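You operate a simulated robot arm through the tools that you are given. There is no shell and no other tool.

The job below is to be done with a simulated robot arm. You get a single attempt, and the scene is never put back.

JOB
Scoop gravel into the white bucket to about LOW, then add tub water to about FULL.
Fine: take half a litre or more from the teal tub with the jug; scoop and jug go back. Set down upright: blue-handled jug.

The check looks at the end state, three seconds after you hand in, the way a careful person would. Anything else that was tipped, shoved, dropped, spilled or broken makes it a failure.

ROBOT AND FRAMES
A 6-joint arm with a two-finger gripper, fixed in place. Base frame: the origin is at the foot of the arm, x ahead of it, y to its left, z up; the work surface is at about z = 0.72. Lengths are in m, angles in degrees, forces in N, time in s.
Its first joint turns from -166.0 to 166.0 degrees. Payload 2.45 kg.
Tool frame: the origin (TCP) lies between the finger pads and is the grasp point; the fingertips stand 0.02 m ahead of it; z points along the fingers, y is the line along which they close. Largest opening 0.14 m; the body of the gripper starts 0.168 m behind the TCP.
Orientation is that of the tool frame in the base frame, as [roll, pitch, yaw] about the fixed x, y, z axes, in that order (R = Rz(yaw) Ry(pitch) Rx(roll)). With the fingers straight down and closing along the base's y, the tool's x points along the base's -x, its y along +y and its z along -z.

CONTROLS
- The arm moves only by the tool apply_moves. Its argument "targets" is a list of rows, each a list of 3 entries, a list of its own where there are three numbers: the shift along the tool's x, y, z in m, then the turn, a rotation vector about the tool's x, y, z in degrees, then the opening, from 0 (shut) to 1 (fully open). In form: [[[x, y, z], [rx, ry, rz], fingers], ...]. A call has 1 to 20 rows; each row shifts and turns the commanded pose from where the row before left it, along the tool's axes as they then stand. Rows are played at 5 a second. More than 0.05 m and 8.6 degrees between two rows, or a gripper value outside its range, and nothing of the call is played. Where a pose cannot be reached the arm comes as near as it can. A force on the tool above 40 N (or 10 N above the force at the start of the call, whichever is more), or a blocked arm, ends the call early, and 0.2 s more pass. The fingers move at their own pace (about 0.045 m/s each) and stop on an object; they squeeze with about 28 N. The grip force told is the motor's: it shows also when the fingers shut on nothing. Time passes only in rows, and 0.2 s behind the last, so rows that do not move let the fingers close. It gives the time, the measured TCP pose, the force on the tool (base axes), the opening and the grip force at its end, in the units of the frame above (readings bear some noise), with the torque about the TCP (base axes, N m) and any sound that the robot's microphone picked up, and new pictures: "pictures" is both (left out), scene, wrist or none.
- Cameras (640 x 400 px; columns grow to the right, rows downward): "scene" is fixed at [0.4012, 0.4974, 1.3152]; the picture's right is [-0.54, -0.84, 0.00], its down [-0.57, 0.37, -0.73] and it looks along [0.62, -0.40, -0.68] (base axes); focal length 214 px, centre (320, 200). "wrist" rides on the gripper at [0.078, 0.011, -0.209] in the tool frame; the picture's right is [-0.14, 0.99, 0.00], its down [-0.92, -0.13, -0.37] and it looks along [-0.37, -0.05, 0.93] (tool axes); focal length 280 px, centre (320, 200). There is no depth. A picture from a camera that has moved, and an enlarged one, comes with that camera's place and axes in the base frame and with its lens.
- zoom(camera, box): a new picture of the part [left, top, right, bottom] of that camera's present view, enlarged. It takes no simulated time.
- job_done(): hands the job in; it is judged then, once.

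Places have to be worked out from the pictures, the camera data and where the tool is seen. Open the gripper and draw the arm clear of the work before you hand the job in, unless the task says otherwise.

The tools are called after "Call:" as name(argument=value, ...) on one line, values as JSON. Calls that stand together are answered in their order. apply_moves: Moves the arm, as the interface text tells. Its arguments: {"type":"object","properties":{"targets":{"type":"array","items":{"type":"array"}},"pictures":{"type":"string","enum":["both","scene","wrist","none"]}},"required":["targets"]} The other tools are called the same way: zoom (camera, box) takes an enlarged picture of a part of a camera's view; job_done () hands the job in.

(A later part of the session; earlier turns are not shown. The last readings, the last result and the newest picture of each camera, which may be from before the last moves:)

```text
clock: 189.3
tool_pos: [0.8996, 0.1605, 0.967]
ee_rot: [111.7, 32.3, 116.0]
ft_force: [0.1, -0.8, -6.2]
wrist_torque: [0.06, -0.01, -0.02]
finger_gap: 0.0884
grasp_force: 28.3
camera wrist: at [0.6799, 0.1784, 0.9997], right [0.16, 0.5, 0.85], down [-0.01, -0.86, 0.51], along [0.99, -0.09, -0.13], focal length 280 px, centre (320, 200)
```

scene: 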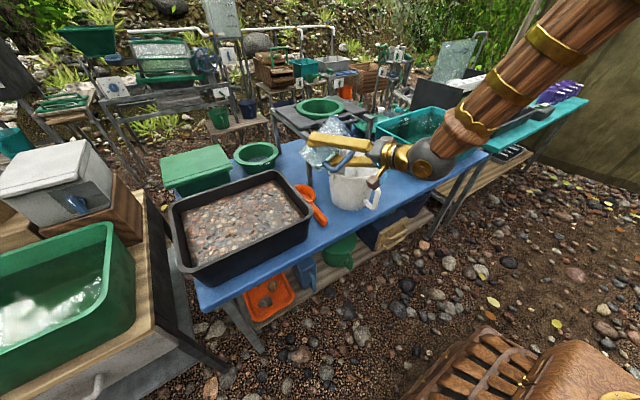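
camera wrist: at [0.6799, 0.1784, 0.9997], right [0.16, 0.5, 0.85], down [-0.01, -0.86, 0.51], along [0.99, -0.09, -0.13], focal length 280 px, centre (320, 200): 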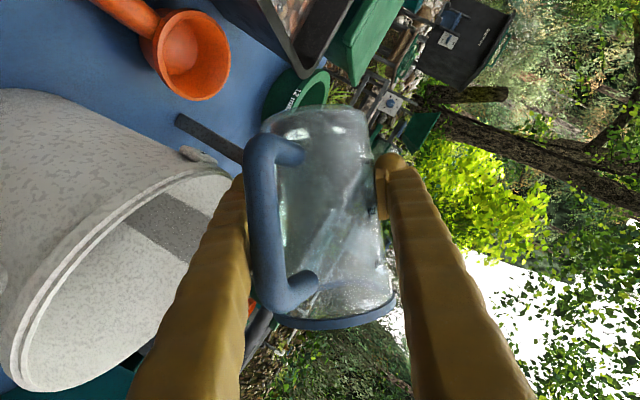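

The flow stopped at about 0.15 L poured (−6.2 N). I tilt another 10° in small steps, holding between.

Call:
apply_moves(targets=[[[0, 0, 0], [-1.75, 0, 3.03], 0.3], [[0, 0, 0], [0, 0, 0], 0.3], [[0, 0, 0], [0, 0, 0], 0.3], [[0, 0, 0], [-1.75, 0, 3.03], 0.3], [[0, 0, 0], [0, 0, 0], 0.3], [[0, 0, 0], [0, 0, 0], 0.3], [[0, 0, 0], [-1.75, 0, 3.03], 0.3], [[0, 0, 0], [0, 0, 0], 0.3], [[0, 0, 0], [0, 0, 0], 0.3], [[0, 0, 0], [0, 0, 0], 0.3], [[0, 0, 0], [0, 0, 0], 0.3], [[0, 0, 0], [0, 0, 0], 0.3]], pictures="both")

Call:
zoom(camera="scene", box=[290, 100, 410, 210])

```text
clock: 191.9
tool_pos: [0.9017, 0.1614, 0.9679]
ee_rot: [104.7, 23.7, 112.8]
ft_force: [0.3, 0.5, -4.5]
wrist_torque: [0.05, 0.01, 0.01]
finger_gap: 0.0888
grasp_force: 27.7
camera wrist: at [0.6793, 0.1733, 0.9952], right [0.13, 0.34, 0.93], down [-0.03, -0.94, 0.34], along [0.99, -0.07, -0.12], focal length 280 px, centre (320, 200)
```

scene: 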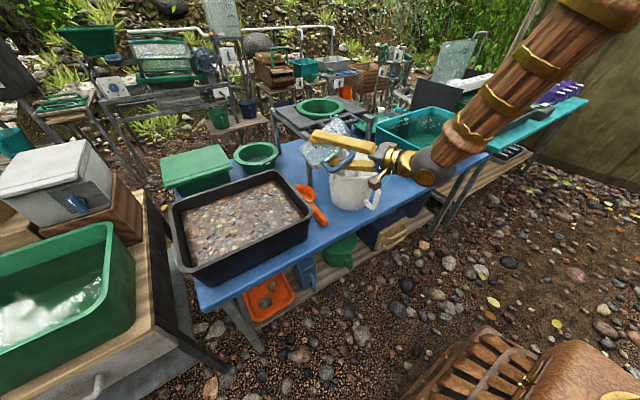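
wrist: 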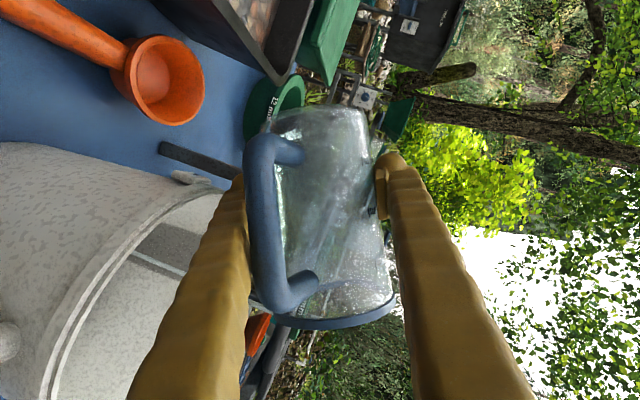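

```text
3.64 times, centred on (350, 155) of scene
camera zoom: at [0.4012, 0.4974, 1.3152], right [-0.54, -0.84, 0.0], down [-0.57, 0.37, -0.73], along [0.62, -0.4, -0.68], focal length 780 px, centre (211, 364)
```

zoom: 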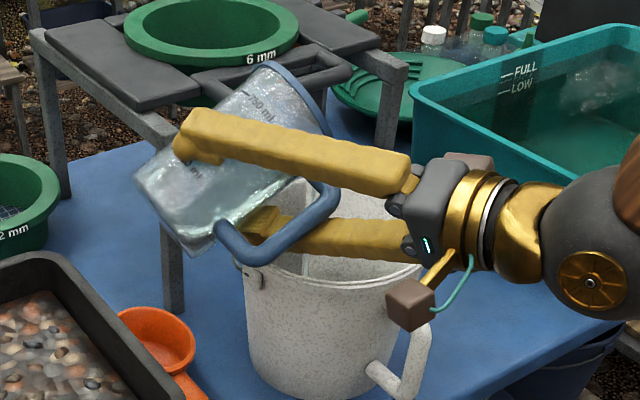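

Weight is down to −4.5 N (about 0.32 L poured) and still trickling. I hold until it settles before looking inside.

Call:
apply_moves(targets=[[[0, 0, 0], [0, 0, 0], 0.3], [[0, 0, 0], [0, 0, 0], 0.3], [[0, 0, 0], [0, 0, 0], 0.3], [[0, 0, 0], [0, 0, 0], 0.3], [[0, 0, 0], [0, 0, 0], 0.3], [[0, 0, 0], [0, 0, 0], 0.3]], pictures="wrist")

```text
clock: 193.3
tool_pos: [0.8996, 0.1593, 0.968]
ee_rot: [104.7, 23.7, 112.9]
ft_force: [-0.4, 0.0, -5.1]
wrist_torque: [0.03, -0.03, 0.02]
finger_gap: 0.0886
grasp_force: 28.3
camera wrist: at [0.6793, 0.1733, 0.9952], right [0.13, 0.34, 0.93], down [-0.03, -0.94, 0.34], along [0.99, -0.07, -0.12], focal length 280 px, centre (320, 200)
```

wrist: 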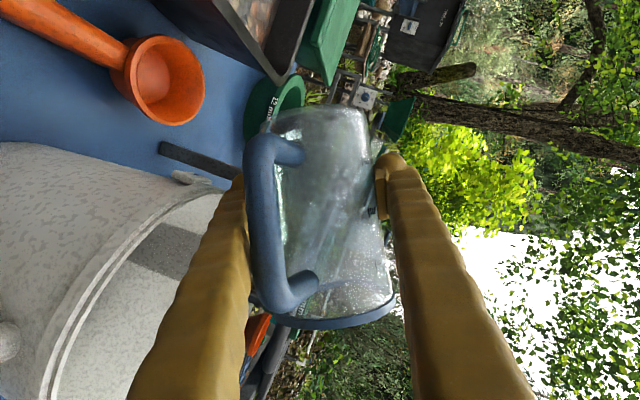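

Settled at roughly 0.29 L poured. I tilt about 7° more and hold again.

Call:
apply_moves(targets=[[[0, 0, 0], [-1.75, 0, 3.03], 0.3], [[0, 0, 0], [0, 0, 0], 0.3], [[0, 0, 0], [0, 0, 0], 0.3], [[0, 0, 0], [-1.75, 0, 3.03], 0.3], [[0, 0, 0], [0, 0, 0], 0.3], [[0, 0, 0], [0, 0, 0], 0.3], [[0, 0, 0], [0, 0, 0], 0.3], [[0, 0, 0], [0, 0, 0], 0.3], [[0, 0, 0], [0, 0, 0], 0.3], [[0, 0, 0], [0, 0, 0], 0.3], [[0, 0, 0], [0, 0, 0], 0.3], [[0, 0, 0], [0, 0, 0], 0.3]], pictures="wrist")

```text
clock: 195.9
tool_pos: [0.9005, 0.1595, 0.9685]
ee_rot: [100.8, 17.8, 111.4]
ft_force: [0.0, 0.9, -3.6]
wrist_torque: [0.04, -0.04, -0.01]
finger_gap: 0.0884
grasp_force: 28.3
camera wrist: at [0.6785, 0.1701, 0.992], right [0.11, 0.22, 0.97], down [-0.03, -0.97, 0.23], along [0.99, -0.06, -0.1], focal length 280 px, centre (320, 200)
```

wrist: 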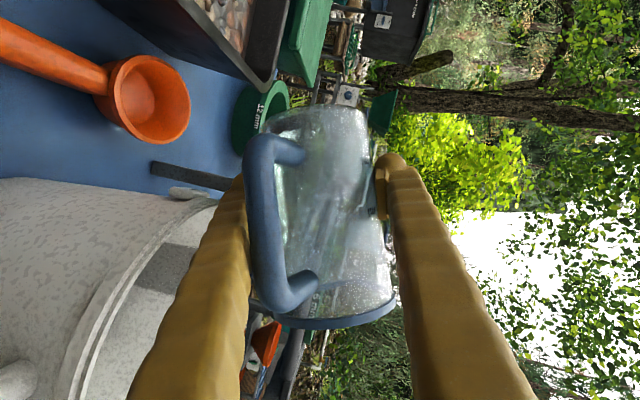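

About 0.4 L is in the bucket now (−3.6 N). I roll the jug back upright and rise, then look into the bucket to read the level.

Call:
apply_moves(targets=[[[0, 0, 0], [2.482, 0, -4.299], 0.3], [[0, 0, 0], [2.482, 0, -4.299], 0.3], [[0, 0, 0], [2.482, 0, -4.299], 0.3], [[0, 0, 0], [2.482, 0, -4.299], 0.3], [[0, 0, 0], [2.482, 0, -4.299], 0.3], [[0, 0, 0], [2.482, 0, -4.299], 0.3], [[0, 0, 0], [2.482, 0, -4.299], 0.3], [[0, 0, 0], [2.482, 0, -4.299], 0.3], [[0, 0, 0], [2.482, 0, -4.299], 0.3], [[0, 0, 0], [2.482, 0, -4.299], 0.3], [[0, 0, 0], [2.482, 0, -4.299], 0.3], [[0, 0, 0], [2.482, 0, -4.299], 0.3], [[0, 0, 0], [2.482, 0, -4.299], 0.3], [[0, 0, 0], [2.482, 0, -4.299], 0.3], [[-0.0318, 0.0025, -0.0243], [0, 0, 0], 0.3], [[-0.0318, 0.0025, -0.0243], [0, 0, 0], 0.3], [[-0.0318, 0.0025, -0.0243], [0, 0, 0], 0.3], [[0, 0, 0], [0, 0, 0], 0.3]], pictures="both")

Call:
apply_moves(targets=[[[0, 0, 0], [0, 5, 0], 0.3], [[0, 0, 0], [0, 5, 0], 0.3], [[0, 0, 0], [0, 5, 0], 0.3], [[0, 0, 0], [0, 5, 0], 0.3], [[0, 0, 0], [0, 5, 0], 0.3], [[0, 0, 0], [0, 4, 0], 0.3], [[0, 0, 0], [0, 0, 0], 0.3], [[0, 0, 0], [0, 0, 0], 0.3]], pictures="both")

```text
clock: 199.7
tool_pos: [0.8865, 0.1716, 1.0872]
ee_rot: [-179.6, 59.9, 170.1]
ft_force: [0.5, 0.5, -3.1]
wrist_torque: [0.02, 0.0, -0.03]
finger_gap: 0.0881
grasp_force: 28.3
camera wrist: at [0.6726, 0.2228, 1.1237], right [0.24, 0.96, 0.12], down [0.12, -0.15, 0.98], along [0.96, -0.23, -0.15], focal length 280 px, centre (320, 200)
```

scene: 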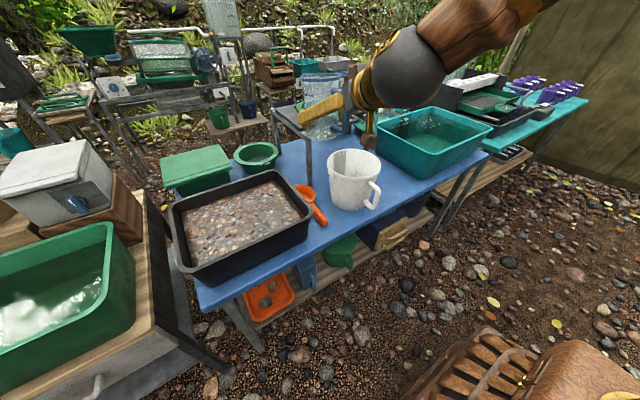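
wrist: 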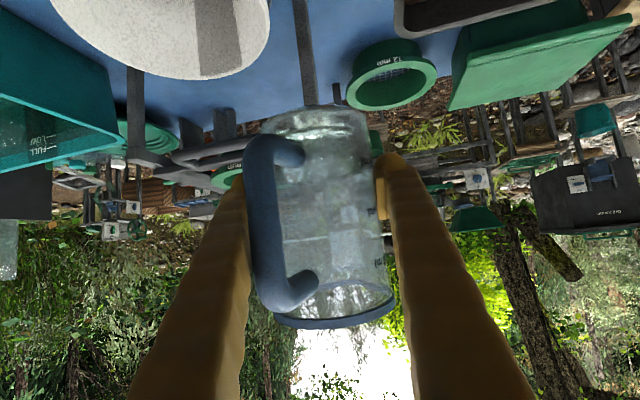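

```text
clock: 201.5
tool_pos: [0.8877, 0.1726, 1.0884]
ee_rot: [-179.8, 31.0, 169.9]
ft_force: [-0.1, -0.3, -4.3]
wrist_torque: [0.05, 0.0, 0.02]
finger_gap: 0.0882
grasp_force: 28.2
camera wrist: at [0.718, 0.2145, 1.227], right [0.29, 0.95, 0.07], down [0.57, -0.23, 0.79], along [0.77, -0.19, -0.61], focal length 280 px, centre (320, 200)
```

scene: 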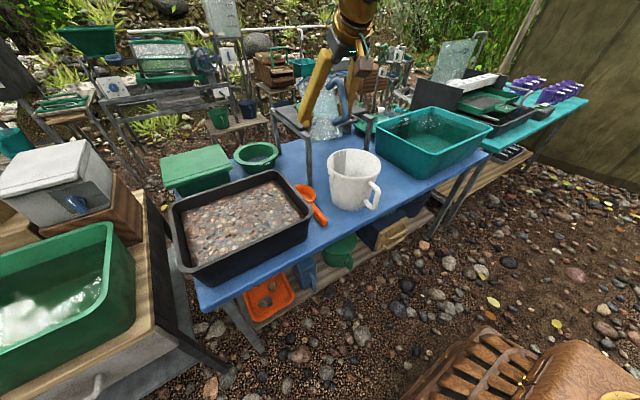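
wrist: 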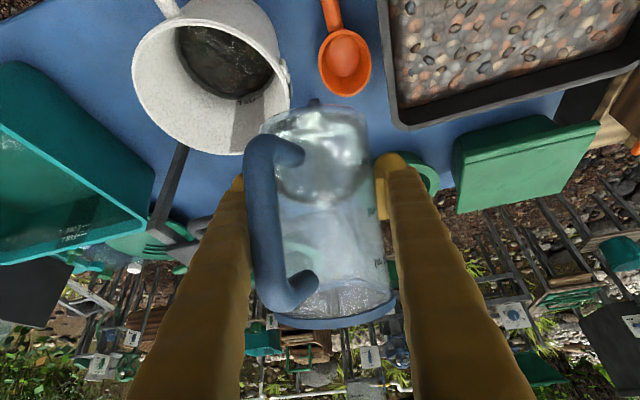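

The bucket with water is in view at the upper left. I zoom on its inner wall marks.

Call:
zoom(camera="wrist", box=[170, 10, 300, 150])

Call:
zoom(camera="wrist", box=[205, 70, 285, 125])

Call:
zoom(camera="scene", box=[290, 140, 410, 230])

```text
2.86 times, centred on (235, 80) of wrist
camera zoom: at [0.718, 0.2145, 1.227], right [0.29, 0.95, 0.07], down [0.57, -0.23, 0.79], along [0.77, -0.19, -0.61], focal length 801 px, centre (563, 543)
```

zoom: 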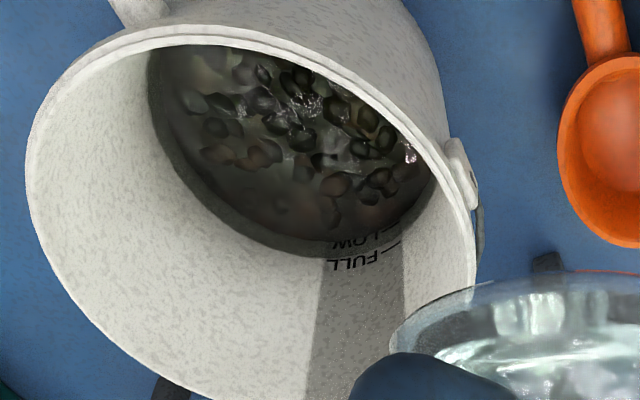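

```text
7.27 times, centred on (245, 98) of wrist
camera zoom: at [0.718, 0.2145, 1.227], right [0.29, 0.95, 0.07], down [0.57, -0.23, 0.79], along [0.77, -0.19, -0.61], focal length 2039 px, centre (866, 946)
```

zoom: 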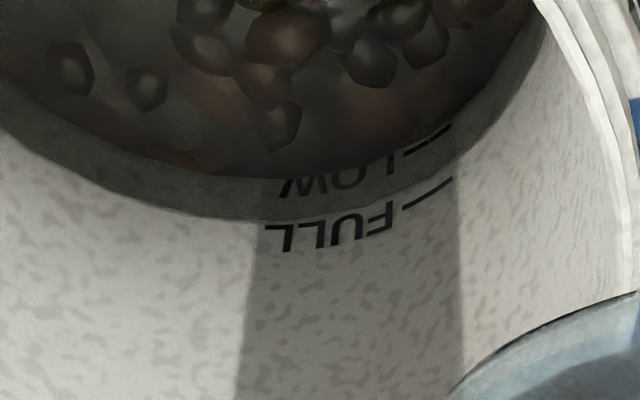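

```text
4.44 times, centred on (350, 185) of scene
camera zoom: at [0.4012, 0.4974, 1.3152], right [-0.54, -0.84, 0.0], down [-0.57, 0.37, -0.73], along [0.62, -0.4, -0.68], focal length 953 px, centre (187, 267)
```

zoom: 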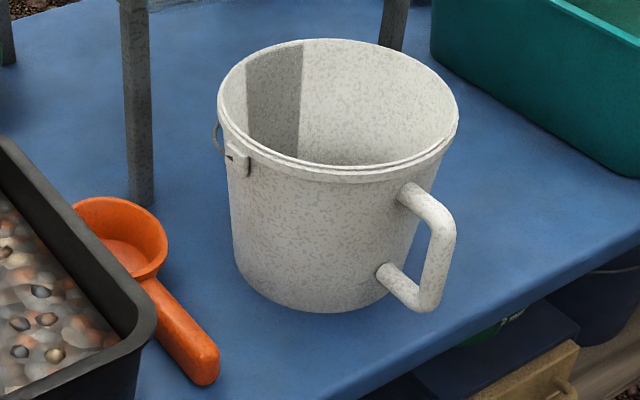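

The water surface is just under the FULL line. I zoom in as far as possible to judge the remaining gap.

Call:
zoom(camera="wrist", box=[235, 82, 271, 106])

```text
16.00 times, centred on (253, 94) of wrist
camera zoom: at [0.718, 0.2145, 1.227], right [0.29, 0.95, 0.07], down [0.57, -0.23, 0.79], along [0.77, -0.19, -0.61], focal length 4486 px, centre (1392, 1896)
```

zoom: 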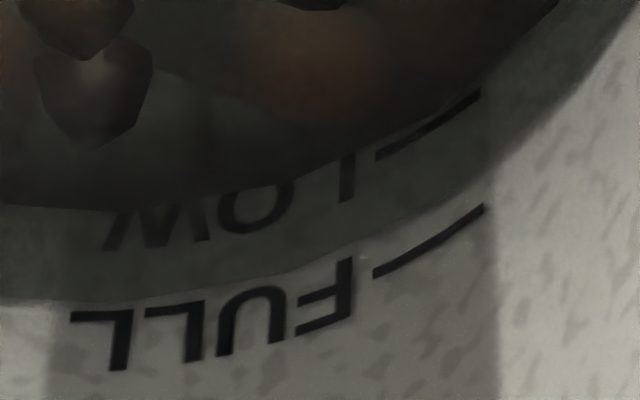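

The water is about 5 mm below FULL (gap/spacing ≈ 31/116), so roughly 0.1 L more is needed and the jug still holds about 0.27 L. I go back to the same pouring pose.

Call:
apply_moves(targets=[[[0, 0, 0], [0, -5, 0], 0.3], [[0, 0, 0], [0, -5, 0], 0.3], [[0, 0, 0], [0, -5, 0], 0.3], [[0, 0, 0], [0, -5, 0], 0.3], [[0, 0, 0], [0, -5, 0], 0.3], [[0, 0, 0], [0, -4, 0], 0.3], [[0.0318, -0.0025, 0.0243], [0, 0, 0], 0.3], [[0.0318, -0.0025, 0.0243], [0, 0, 0], 0.3], [[0.0318, -0.0025, 0.0243], [0, 0, 0], 0.3], [[0, 0, 0], [-2.5, 0, 4.33], 0.3], [[0, 0, 0], [-2.5, 0, 4.33], 0.3], [[0, 0, 0], [-2.5, 0, 4.33], 0.3], [[0, 0, 0], [-2.5, 0, 4.33], 0.3], [[0, 0, 0], [-2.5, 0, 4.33], 0.3], [[0, 0, 0], [-2.5, 0, 4.33], 0.3], [[0, 0, 0], [-2.5, 0, 4.33], 0.3], [[0, 0, 0], [-2.5, 0, 4.33], 0.3], [[0, 0, 0], [0, 0, 0], 0.3], [[0, 0, 0], [0, 0, 0], 0.3]], pictures="both")

```text
clock: 205.5
tool_pos: [0.8994, 0.1623, 0.9679]
ee_rot: [121.0, 41.6, 121.8]
ft_force: [-0.5, 0.5, -3.4]
wrist_torque: [0.02, 0.0, 0.01]
finger_gap: 0.0877
grasp_force: 28.2
camera wrist: at [0.6816, 0.1859, 1.0034], right [0.19, 0.66, 0.73], down [0.01, -0.74, 0.67], along [0.98, -0.12, -0.15], focal length 280 px, centre (320, 200)
```

scene: 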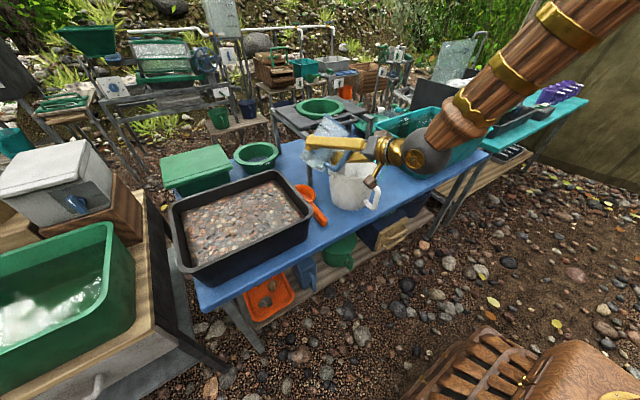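
wrist: 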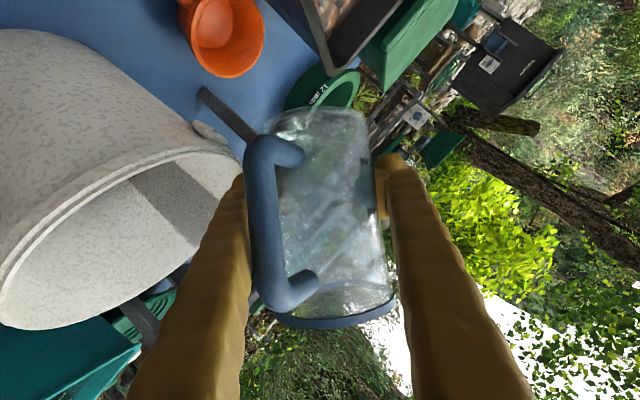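

Same pose as before at 40°. I roll on to 69.5° where it stopped last time, then three careful 2° steps with holds to about 75.5°.

Call:
apply_moves(targets=[[[0, 0, 0], [-2.46, 0, 4.26], 0.3], [[0, 0, 0], [-2.46, 0, 4.26], 0.3], [[0, 0, 0], [-2.46, 0, 4.26], 0.3], [[0, 0, 0], [-2.46, 0, 4.26], 0.3], [[0, 0, 0], [-2.46, 0, 4.26], 0.3], [[0, 0, 0], [-2.46, 0, 4.26], 0.3], [[0, 0, 0], [-1, 0, 1.73], 0.3], [[0, 0, 0], [0, 0, 0], 0.3], [[0, 0, 0], [0, 0, 0], 0.3], [[0, 0, 0], [-1, 0, 1.73], 0.3], [[0, 0, 0], [0, 0, 0], 0.3], [[0, 0, 0], [0, 0, 0], 0.3], [[0, 0, 0], [-1, 0, 1.73], 0.3], [[0, 0, 0], [0, 0, 0], 0.3], [[0, 0, 0], [0, 0, 0], 0.3], [[0, 0, 0], [0, 0, 0], 0.3], [[0, 0, 0], [0, 0, 0], 0.3], [[0, 0, 0], [0, 0, 0], 0.3], [[0, 0, 0], [0, 0, 0], 0.3]], pictures="wrist")

Call:
apply_moves(targets=[[[0, 0, 0], [0, 0, 0], 0.3], [[0, 0, 0], [0, 0, 0], 0.3]], pictures="none")

```text
clock: 209.5
tool_pos: [0.8992, 0.1615, 0.9685]
ee_rot: [97.5, 12.8, 110.5]
ft_force: [0.7, 0.0, -3.2]
wrist_torque: [0.05, -0.01, -0.02]
finger_gap: 0.0874
grasp_force: 27.6
camera wrist: at [0.6777, 0.1681, 0.9884], right [0.09, 0.12, 0.99], down [-0.04, -0.99, 0.13], along [0.99, -0.05, -0.09], focal length 280 px, centre (320, 200)
```

wrist: 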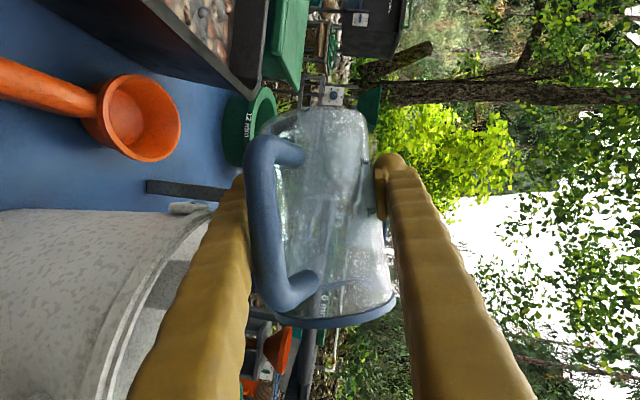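

```text
clock: 210.1
tool_pos: [0.8994, 0.1612, 0.9676]
ee_rot: [97.6, 12.6, 110.6]
ft_force: [-0.2, -0.2, -3.3]
wrist_torque: [-0.01, -0.04, -0.02]
finger_gap: 0.0879
grasp_force: 28.2
```

Only a small change so far (about 0.04–0.08 L). I tilt another 3° in two steps with holds.

Call:
apply_moves(targets=[[[0, 0, 0], [-0.75, 0, 1.3], 0.3], [[0, 0, 0], [0, 0, 0], 0.3], [[0, 0, 0], [0, 0, 0], 0.3], [[0, 0, 0], [0, 0, 0], 0.3], [[0, 0, 0], [-0.75, 0, 1.3], 0.3], [[0, 0, 0], [0, 0, 0], 0.3], [[0, 0, 0], [0, 0, 0], 0.3], [[0, 0, 0], [0, 0, 0], 0.3], [[0, 0, 0], [0, 0, 0], 0.3], [[0, 0, 0], [0, 0, 0], 0.3], [[0, 0, 0], [0, 0, 0], 0.3]], pictures="wrist")

Call:
apply_moves(targets=[[[0, 0, 0], [0, 0, 0], 0.3], [[0, 0, 0], [0, 0, 0], 0.3]], pictures="none")

```text
clock: 212.5
tool_pos: [0.8998, 0.1603, 0.9682]
ee_rot: [96.1, 10.0, 110.2]
ft_force: [0.2, 0.0, -3.2]
wrist_torque: [0.03, 0.0, 0.01]
finger_gap: 0.0874
grasp_force: 28.0
camera wrist: at [0.6777, 0.1668, 0.9869], right [0.08, 0.07, 0.99], down [-0.04, -1.0, 0.07], along [1.0, -0.04, -0.08], focal length 280 px, centre (320, 200)
```

wrist: 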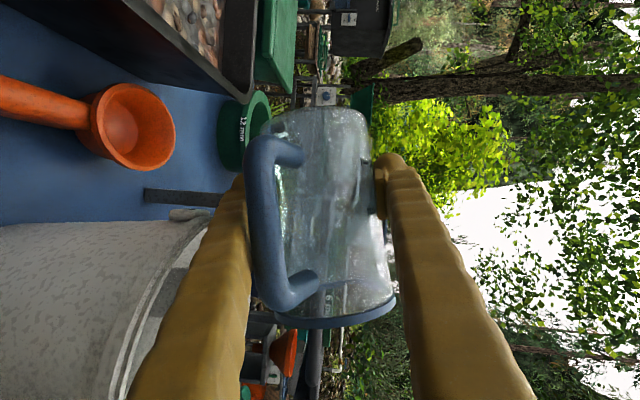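

```text
clock: 213.1
tool_pos: [0.8993, 0.1606, 0.9669]
ee_rot: [95.9, 10.1, 110.2]
ft_force: [0.2, 0.3, -2.4]
wrist_torque: [0.03, -0.01, -0.04]
finger_gap: 0.0876
grasp_force: 28.0
```

Now around −2.8 N, i.e. roughly 0.08 L more poured. I roll upright again and take another look at the level.

Call:
apply_moves(targets=[[[0, 0, 0], [2.453, 0, -4.249], 0.3], [[0, 0, 0], [2.453, 0, -4.249], 0.3], [[0, 0, 0], [2.453, 0, -4.249], 0.3], [[0, 0, 0], [2.453, 0, -4.249], 0.3], [[0, 0, 0], [2.453, 0, -4.249], 0.3], [[0, 0, 0], [2.453, 0, -4.249], 0.3], [[0, 0, 0], [2.453, 0, -4.249], 0.3], [[0, 0, 0], [2.453, 0, -4.249], 0.3], [[0, 0, 0], [2.453, 0, -4.249], 0.3], [[0, 0, 0], [2.453, 0, -4.249], 0.3], [[0, 0, 0], [2.453, 0, -4.249], 0.3], [[0, 0, 0], [2.453, 0, -4.249], 0.3], [[0, 0, 0], [2.453, 0, -4.249], 0.3], [[0, 0, 0], [2.453, 0, -4.249], 0.3], [[0, 0, 0], [2.453, 0, -4.249], 0.3], [[0, 0, 0], [2.453, 0, -4.249], 0.3], [[-0.0318, 0.0025, -0.0243], [0, 0, 0], 0.3], [[-0.0318, 0.0025, -0.0243], [0, 0, 0], 0.3], [[-0.0318, 0.0025, -0.0243], [0, 0, 0], 0.3], [[0, 0, 0], [0, 0, 0], 0.3]], pictures="none")

Call:
apply_moves(targets=[[[0, 0, 0], [0, 5, 0], 0.3], [[0, 0, 0], [0, 5, 0], 0.3], [[0, 0, 0], [0, 5, 0], 0.3], [[0, 0, 0], [0, 5, 0], 0.3], [[0, 0, 0], [0, 5, 0], 0.3], [[0, 0, 0], [0, 4, 0], 0.3], [[0, 0, 0], [0, 0, 0], 0.3], [[0, 0, 0], [0, 0, 0], 0.3]], pictures="wrist")

Call:
zoom(camera="wrist", box=[235, 82, 271, 106])

Call:
zoom(camera="wrist", box=[170, 10, 300, 150])

```text
clock: 217.3
tool_pos: [0.8867, 0.17, 1.0879]
ee_rot: [-179.7, 60.0, 170.1]
ft_force: [0.0, -1.0, -1.9]
wrist_torque: [0.05, 0.0, 0.01]
finger_gap: 0.0871
grasp_force: 27.6
```

```text
clock: 219.1
tool_pos: [0.8867, 0.1709, 1.0881]
ee_rot: [-179.8, 31.1, 169.7]
ft_force: [-0.5, -0.6, -1.9]
wrist_torque: [0.03, -0.01, 0.01]
finger_gap: 0.0871
grasp_force: 27.7
camera wrist: at [0.7175, 0.2136, 1.2272], right [0.29, 0.95, 0.07], down [0.57, -0.23, 0.79], along [0.77, -0.19, -0.61], focal length 280 px, centre (320, 200)
```

wrist: 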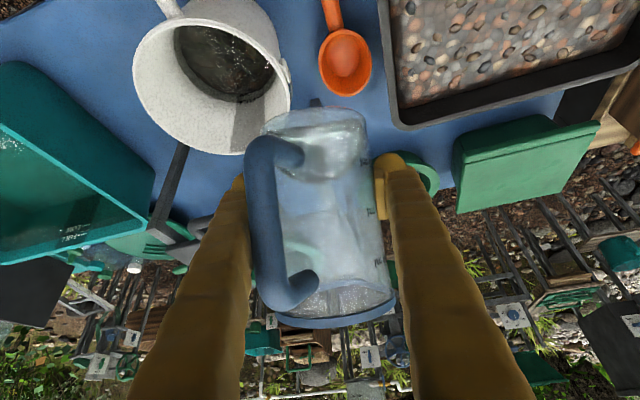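

```text
16.00 times, centred on (253, 94) of wrist
camera zoom: at [0.7175, 0.2136, 1.2272], right [0.29, 0.95, 0.07], down [0.57, -0.23, 0.79], along [0.77, -0.19, -0.61], focal length 4486 px, centre (1392, 1896)
```

zoom: 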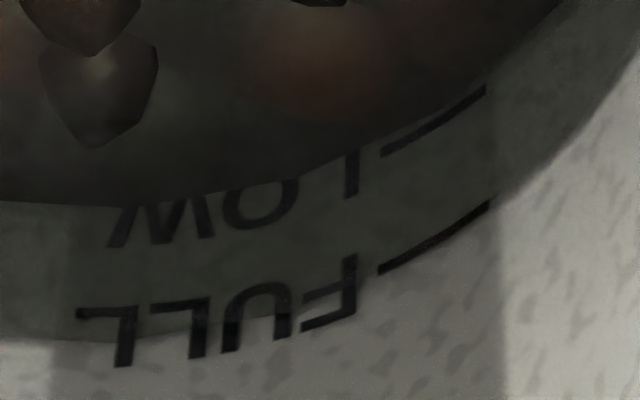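

```text
2.86 times, centred on (235, 80) of wrist
camera zoom: at [0.7175, 0.2136, 1.2272], right [0.29, 0.95, 0.07], down [0.57, -0.23, 0.79], along [0.77, -0.19, -0.61], focal length 801 px, centre (563, 543)
```

zoom: 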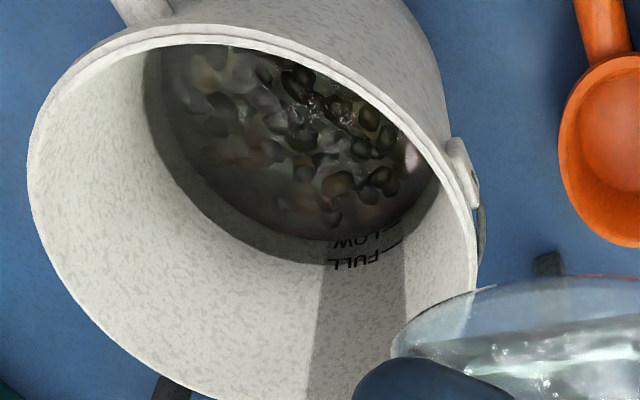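

The waterline now lies exactly on the FULL line. The jug keeps a small remainder; I pitch it back upright and carry it to above its original place.

Call:
apply_moves(targets=[[[0, 0, 0], [0, -5, 0], 0.3], [[0, 0, 0], [0, -5, 0], 0.3], [[0, 0, 0], [0, -5, 0], 0.3], [[0, 0, 0], [0, -5, 0], 0.3], [[0, 0, 0], [0, -5, 0], 0.3], [[0, 0, 0], [0, -4, 0], 0.3], [[0.0044, -0.0308, 0.0039], [0, 0, 0], 0.3], [[0.0044, -0.0308, 0.0039], [0, 0, 0], 0.3], [[0.0044, -0.0308, 0.0039], [0, 0, 0], 0.3], [[0.0044, -0.0308, 0.0039], [0, 0, 0], 0.3], [[0.0044, -0.0308, 0.0039], [0, 0, 0], 0.3], [[0.0044, -0.0308, 0.0039], [0, 0, 0], 0.3], [[0.0044, -0.0308, 0.0039], [0, 0, 0], 0.3], [[0.0044, -0.0308, 0.0039], [0, 0, 0], 0.3], [[0.0044, -0.0308, 0.0039], [0, 0, 0], 0.3], [[0.0044, -0.0308, 0.0039], [0, 0, 0], 0.3], [[0, 0, 0], [0, 0, 0], 0.3]])

Call:
zoom(camera="scene", box=[330, 70, 470, 200])

Call:
zoom(camera="wrist", box=[180, 60, 460, 340])

```text
clock: 222.7
tool_pos: [0.8442, -0.1344, 1.0287]
ee_rot: [-179.7, 60.0, 170.2]
ft_force: [0.3, -0.5, -2.3]
wrist_torque: [0.02, 0.04, -0.03]
finger_gap: 0.0869
grasp_force: 28.4
camera wrist: at [0.6315, -0.0836, 1.0658], right [0.24, 0.96, 0.12], down [0.12, -0.15, 0.98], along [0.96, -0.23, -0.15], focal length 280 px, centre (320, 200)
```

scene: 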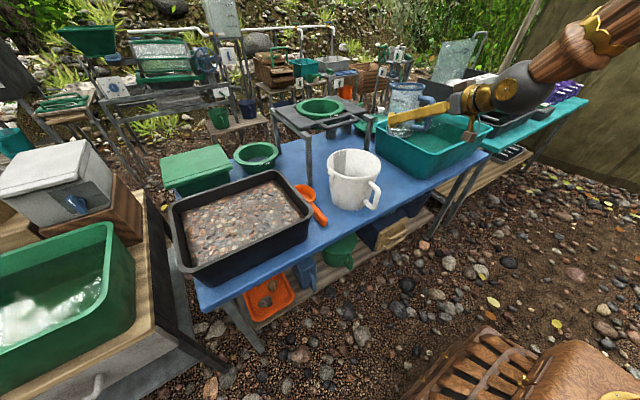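
wrist: 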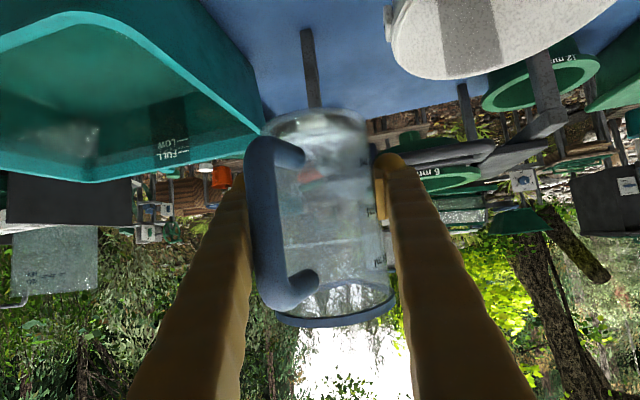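

```text
3.08 times, centred on (400, 135) of scene
camera zoom: at [0.4012, 0.4974, 1.3152], right [-0.54, -0.84, 0.0], down [-0.57, 0.37, -0.73], along [0.62, -0.4, -0.68], focal length 660 px, centre (74, 400)
```

zoom: 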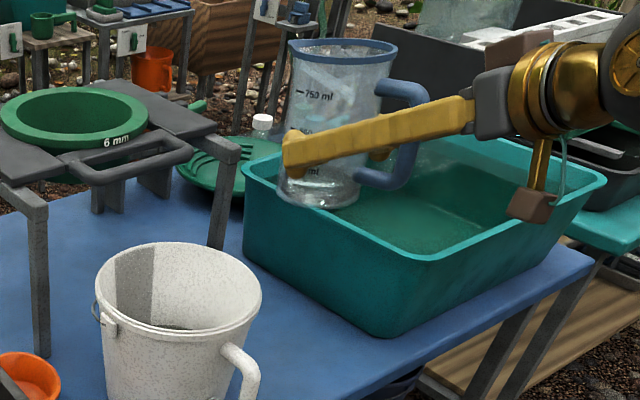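

```text
1.43 times, centred on (320, 200) of wrist
camera zoom: at [0.6315, -0.0836, 1.0658], right [0.24, 0.96, 0.12], down [0.12, -0.15, 0.98], along [0.96, -0.23, -0.15], focal length 401 px, centre (320, 200)
```

zoom: 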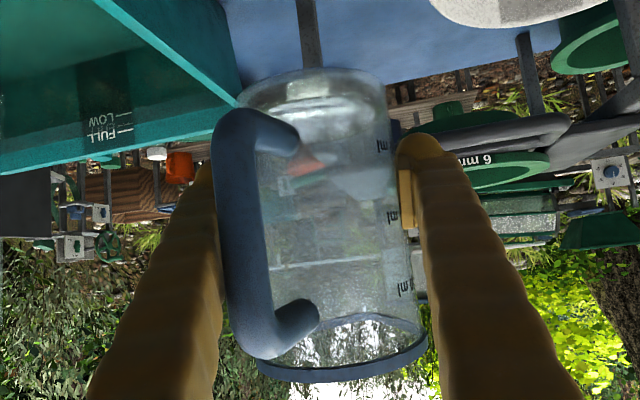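

The jug hangs about 5° nose-forward, its base about 55 mm below the TCP. I correct the pitch by 4.5° and lower to z≈0.815 over its spot, a few mm further from the bucket.

Call:
apply_moves(targets=[[[0, 0, 0], [0, -4.5, 0], 0.3], [[0.02, -0.0005, 0.0078], [0, 0, 0], 0.3], [[0.04, -0.0009, 0.0155], [0, 0, 0], 0.3], [[0.04, -0.0009, 0.0155], [0, 0, 0], 0.3], [[0.04, -0.0009, 0.0155], [0, 0, 0], 0.3], [[0.04, -0.0009, 0.0155], [0, 0, 0], 0.3], [[0.02, -0.0005, 0.0078], [0, 0, 0], 0.3], [[0, 0, 0], [0, 0, 0], 0.3]])

Call:
zoom(camera="scene", box=[340, 120, 440, 210])

Call:
zoom(camera="wrist", box=[180, 60, 460, 340])

```text
clock: 224.5
tool_pos: [0.8253, -0.1355, 0.8177]
ee_rot: [-179.6, 64.5, 170.0]
ft_force: [0.4, 0.4, -2.4]
wrist_torque: [0.0, -0.01, -0.01]
finger_gap: 0.0868
grasp_force: 28.6
camera wrist: at [0.6095, -0.0851, 0.8374], right [0.23, 0.96, 0.12], down [0.04, -0.13, 0.99], along [0.97, -0.23, -0.07], focal length 280 px, centre (320, 200)
```

scene: 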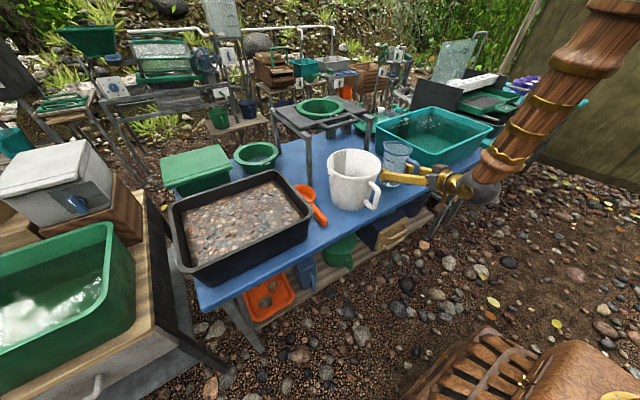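
wrist: 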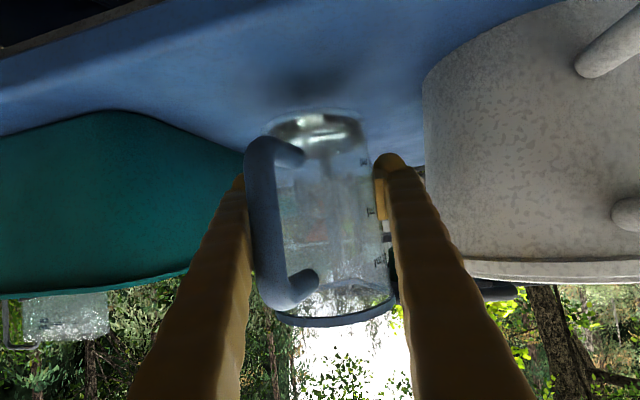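

```text
4.44 times, centred on (390, 165) of scene
camera zoom: at [0.4012, 0.4974, 1.3152], right [-0.54, -0.84, 0.0], down [-0.57, 0.37, -0.73], along [0.62, -0.4, -0.68], focal length 953 px, centre (9, 356)
```

zoom: 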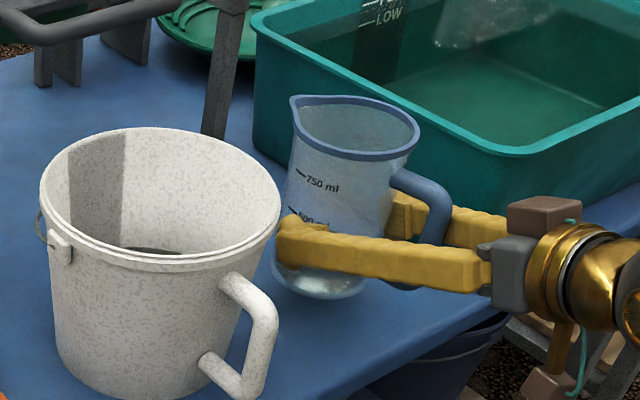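

```text
1.43 times, centred on (320, 200) of wrist
camera zoom: at [0.6095, -0.0851, 0.8374], right [0.23, 0.96, 0.12], down [0.04, -0.13, 0.99], along [0.97, -0.23, -0.07], focal length 401 px, centre (320, 200)
```

zoom: 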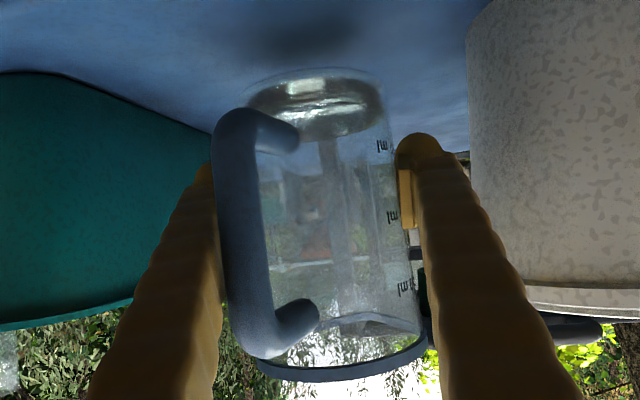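

The jug looks upright and its base is about 43 mm above the table. I lower 38 mm, then creep the last few mm.

Call:
apply_moves(targets=[[[0.0114, 0, 0.0055], [0, 0, 0], 0.3], [[0.0114, 0, 0.0055], [0, 0, 0], 0.3], [[0.0114, 0, 0.0055], [0, 0, 0], 0.3], [[0, 0, 0], [0, 0, 0], 0.3]], pictures="none")

Call:
apply_moves(targets=[[[0.0018, 0, 0.0009], [0, 0, 0], 0.3], [[0.0018, 0, 0.0009], [0, 0, 0], 0.3], [[0, 0, 0], [0, 0, 0], 0.3]], pictures="scene")

Call:
zoom(camera="scene", box=[340, 120, 440, 210])

```text
clock: 225.5
tool_pos: [0.8262, -0.1384, 0.7793]
ee_rot: [-179.5, 64.6, 170.1]
ft_force: [-0.5, 1.0, 23.1]
wrist_torque: [0.0, -0.27, 0.07]
finger_gap: 0.0864
grasp_force: 28.5
```

```text
clock: 226.3
tool_pos: [0.826, -0.139, 0.7747]
ee_rot: [-179.6, 64.5, 170.1]
ft_force: [-5.1, 4.7, 22.4]
wrist_torque: [0.06, -0.39, 0.13]
finger_gap: 0.086
grasp_force: 27.8
```

scene: 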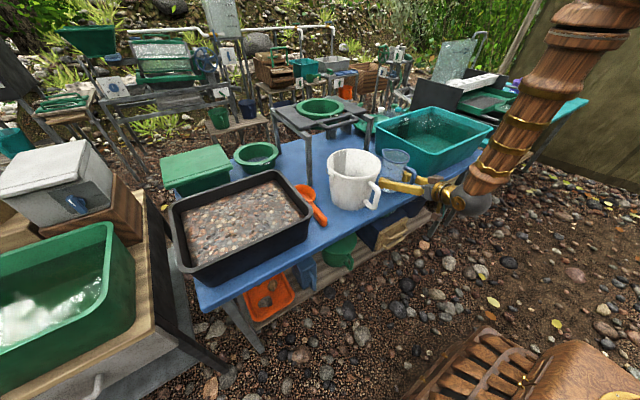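

```text
4.44 times, centred on (390, 165) of scene
camera zoom: at [0.4012, 0.4974, 1.3152], right [-0.54, -0.84, 0.0], down [-0.57, 0.37, -0.73], along [0.62, -0.4, -0.68], focal length 953 px, centre (9, 356)
```

zoom: 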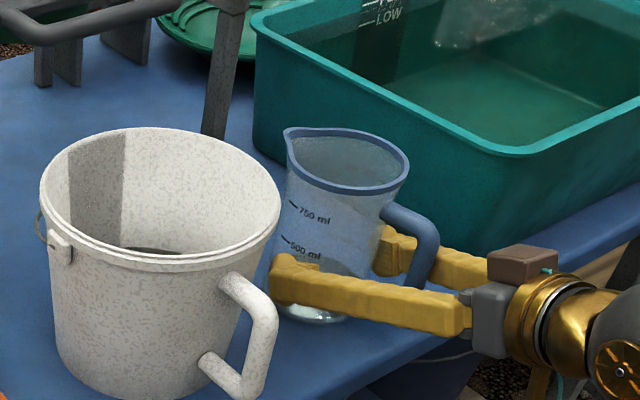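

The jug's base is on the table (about 22 N of downward push). I ease up 2 mm and open the fingers gently to 105 mm.

Call:
apply_moves(targets=[[[-0.0018, 0, -0.0009], [0, 0, 0], 0.3], [[0, 0, 0], [0, 0, 0], 0.3], [[0, 0, 0], [0, 0, 0], 0.66], [[0, 0, 0], [0, 0, 0], 0.7], [[0, 0, 0], [0, 0, 0], 0.75], [[0, 0, 0], [0, 0, 0], 0.75], [[0, 0, 0], [0, 0, 0], 0.75]])

Call:
zoom(camera="scene", box=[340, 120, 440, 210])

Call:
zoom(camera="wrist", box=[180, 60, 460, 340])

```text
clock: 227.9
tool_pos: [0.8261, -0.1383, 0.7759]
ee_rot: [-179.6, 64.5, 170.1]
ft_force: [0.4, -0.4, 0.5]
wrist_torque: [-0.01, 0.0, 0.01]
finger_gap: 0.1049
grasp_force: 0.1
camera wrist: at [0.6103, -0.0869, 0.7964], right [0.23, 0.96, 0.12], down [0.04, -0.13, 0.99], along [0.97, -0.23, -0.07], focal length 280 px, centre (320, 200)
```

scene: 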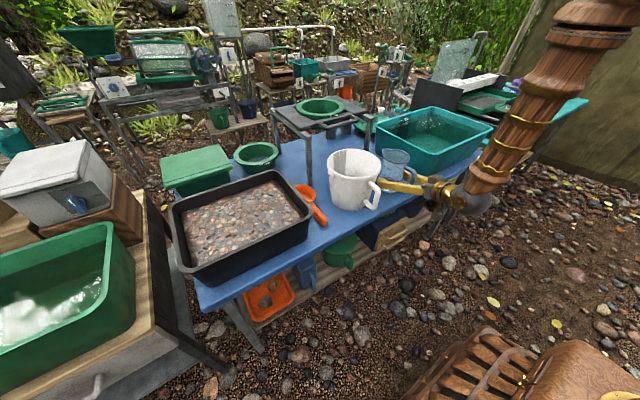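
wrist: 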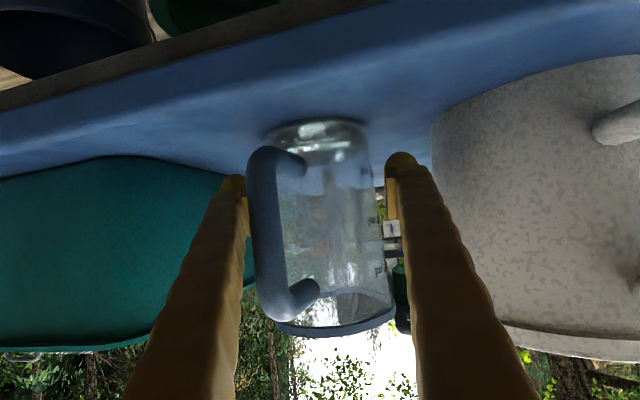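

```text
4.44 times, centred on (390, 165) of scene
camera zoom: at [0.4012, 0.4974, 1.3152], right [-0.54, -0.84, 0.0], down [-0.57, 0.37, -0.73], along [0.62, -0.4, -0.68], focal length 953 px, centre (9, 356)
```

zoom: 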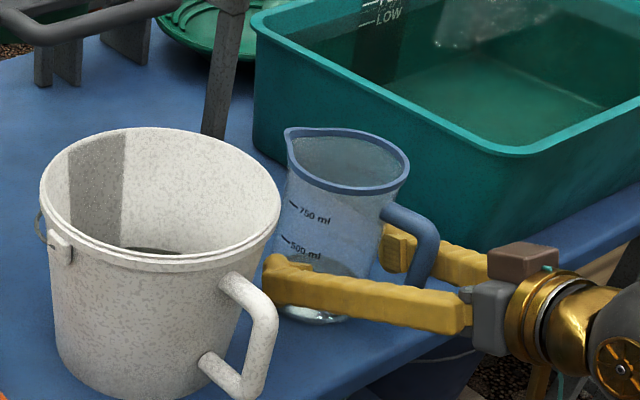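

```text
1.43 times, centred on (320, 200) of wrist
camera zoom: at [0.6103, -0.0869, 0.7964], right [0.23, 0.96, 0.12], down [0.04, -0.13, 0.99], along [0.97, -0.23, -0.07], focal length 401 px, centre (320, 200)
```

zoom: 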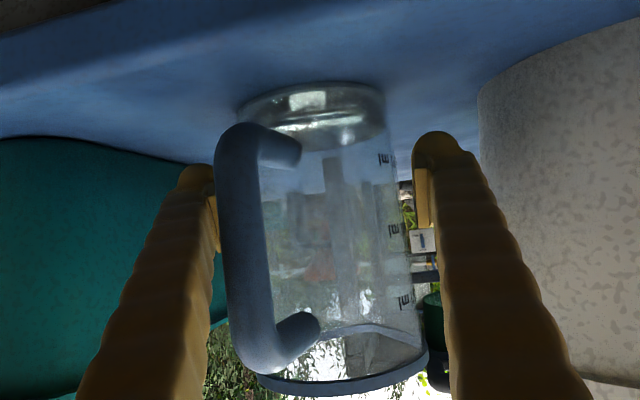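

The jug stands upright on the table by itself (no load on the tool). I open a bit more to 120 mm and rise straight up, watching the clearance to its rim.

Call:
apply_moves(targets=[[[0, 0, 0], [0, 0, 0], 0.82], [[0, 0, 0], [0, 0, 0], 0.86], [[-0.018, 0, -0.0086], [0, 0, 0], 0.86], [[-0.018, 0, -0.0086], [0, 0, 0], 0.86], [[0, 0, 0], [0, 0, 0], 0.86]])

Call:
zoom(camera="scene", box=[340, 120, 440, 210])

Call:
zoom(camera="wrist", box=[180, 60, 460, 340])

```text
clock: 229.1
tool_pos: [0.8241, -0.1386, 0.8157]
ee_rot: [-179.6, 64.4, 170.0]
ft_force: [0.2, -0.8, -0.6]
wrist_torque: [0.0, 0.0, 0.0]
finger_gap: 0.1203
grasp_force: 0.1
camera wrist: at [0.6089, -0.0877, 0.8357], right [0.23, 0.96, 0.12], down [0.04, -0.13, 0.99], along [0.97, -0.23, -0.07], focal length 280 px, centre (320, 200)
```

scene: 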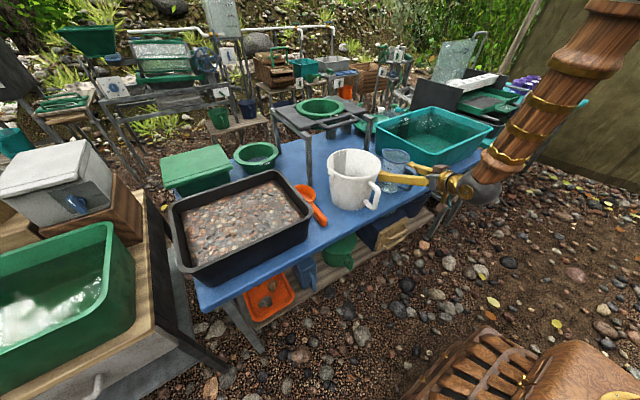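
wrist: 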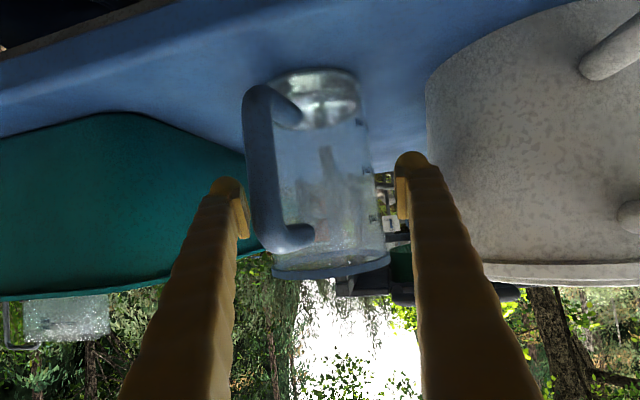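

```text
4.44 times, centred on (390, 165) of scene
camera zoom: at [0.4012, 0.4974, 1.3152], right [-0.54, -0.84, 0.0], down [-0.57, 0.37, -0.73], along [0.62, -0.4, -0.68], focal length 953 px, centre (9, 356)
```

zoom: 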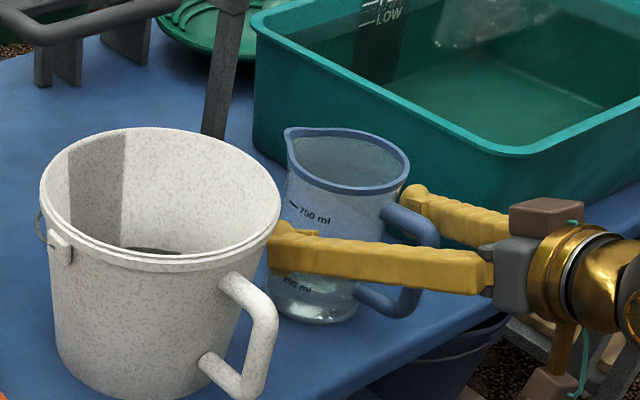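

```text
1.43 times, centred on (320, 200) of wrist
camera zoom: at [0.6089, -0.0877, 0.8357], right [0.23, 0.96, 0.12], down [0.04, -0.13, 0.99], along [0.97, -0.23, -0.07], focal length 401 px, centre (320, 200)
```

zoom: 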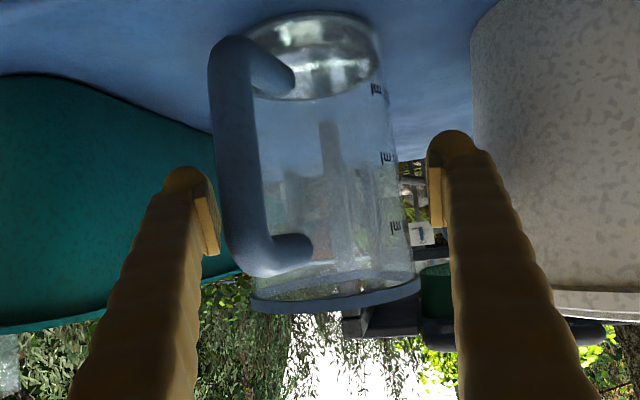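

The jug is standing free with clearance on both sides. I rise straight up well clear, then draw back from the table.

Call:
apply_moves(targets=[[[-0.018, 0, -0.0086], [0, 0, 0], 0.86], [[-0.036, 0, -0.0172], [0, 0, 0], 0.86], [[-0.0424, 0, -0.0202], [0, 0, 0], 0.86], [[-0.0424, 0, -0.0202], [0, 0, 0], 0.86], [[-0.0424, 0, -0.0202], [0, 0, 0], 0.86], [[-0.0424, 0, -0.0202], [0, 0, 0], 0.86], [[0, 0, -0.045], [0, 0, 0], 0.86], [[0, 0, -0.045], [0, 0, 0], 0.86], [[0, 0, -0.045], [0, 0, 0], 0.86], [[0, 0, 0], [0, 0, 0], 0.86]])

Call:
zoom(camera="scene", box=[340, 110, 440, 200])

Call:
zoom(camera="scene", box=[160, 130, 360, 270])

```text
clock: 231.3
tool_pos: [0.7063, -0.113, 1.125]
ee_rot: [-179.6, 64.5, 170.2]
ft_force: [0.4, -0.7, 0.0]
wrist_torque: [0.04, 0.04, 0.0]
finger_gap: 0.1206
grasp_force: 0.1
camera wrist: at [0.4917, -0.063, 1.1444], right [0.23, 0.96, 0.12], down [0.04, -0.13, 0.99], along [0.97, -0.23, -0.07], focal length 280 px, centre (320, 200)
```

scene: 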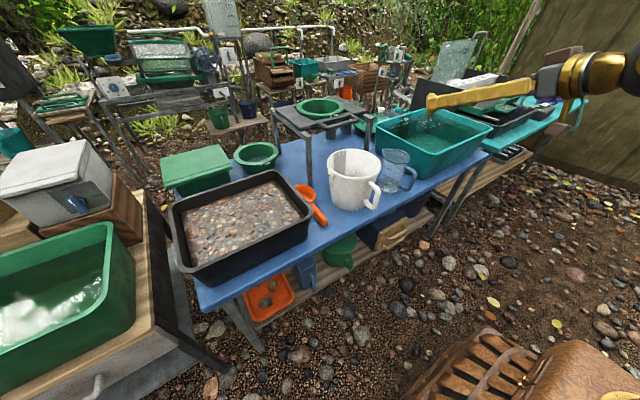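
wrist: 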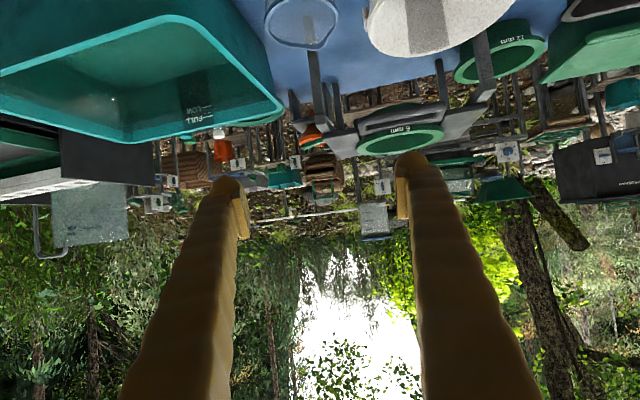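

```text
4.44 times, centred on (390, 155) of scene
camera zoom: at [0.4012, 0.4974, 1.3152], right [-0.54, -0.84, 0.0], down [-0.57, 0.37, -0.73], along [0.62, -0.4, -0.68], focal length 953 px, centre (9, 400)
```

zoom: 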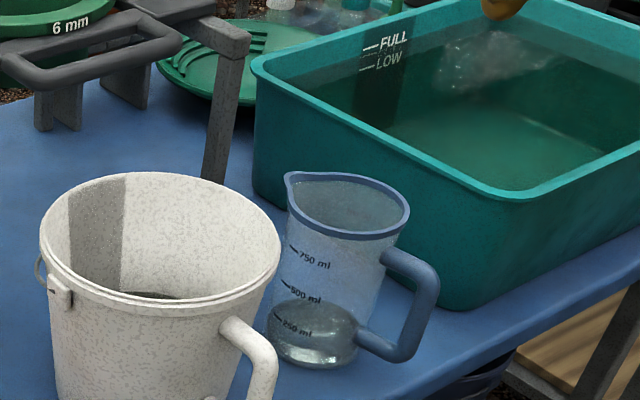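

```text
2.86 times, centred on (260, 200) of scene
camera zoom: at [0.4012, 0.4974, 1.3152], right [-0.54, -0.84, 0.0], down [-0.57, 0.37, -0.73], along [0.62, -0.4, -0.68], focal length 613 px, centre (491, 200)
```

zoom: 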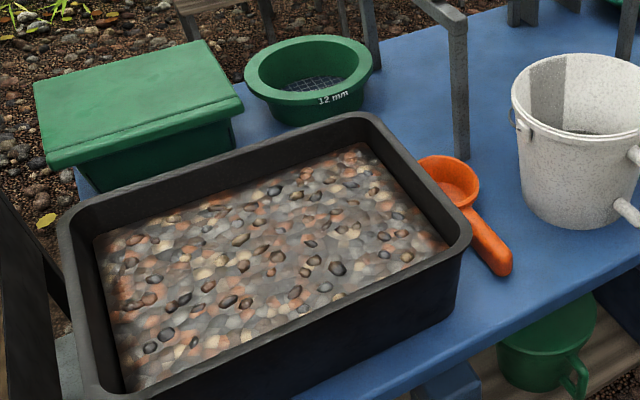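

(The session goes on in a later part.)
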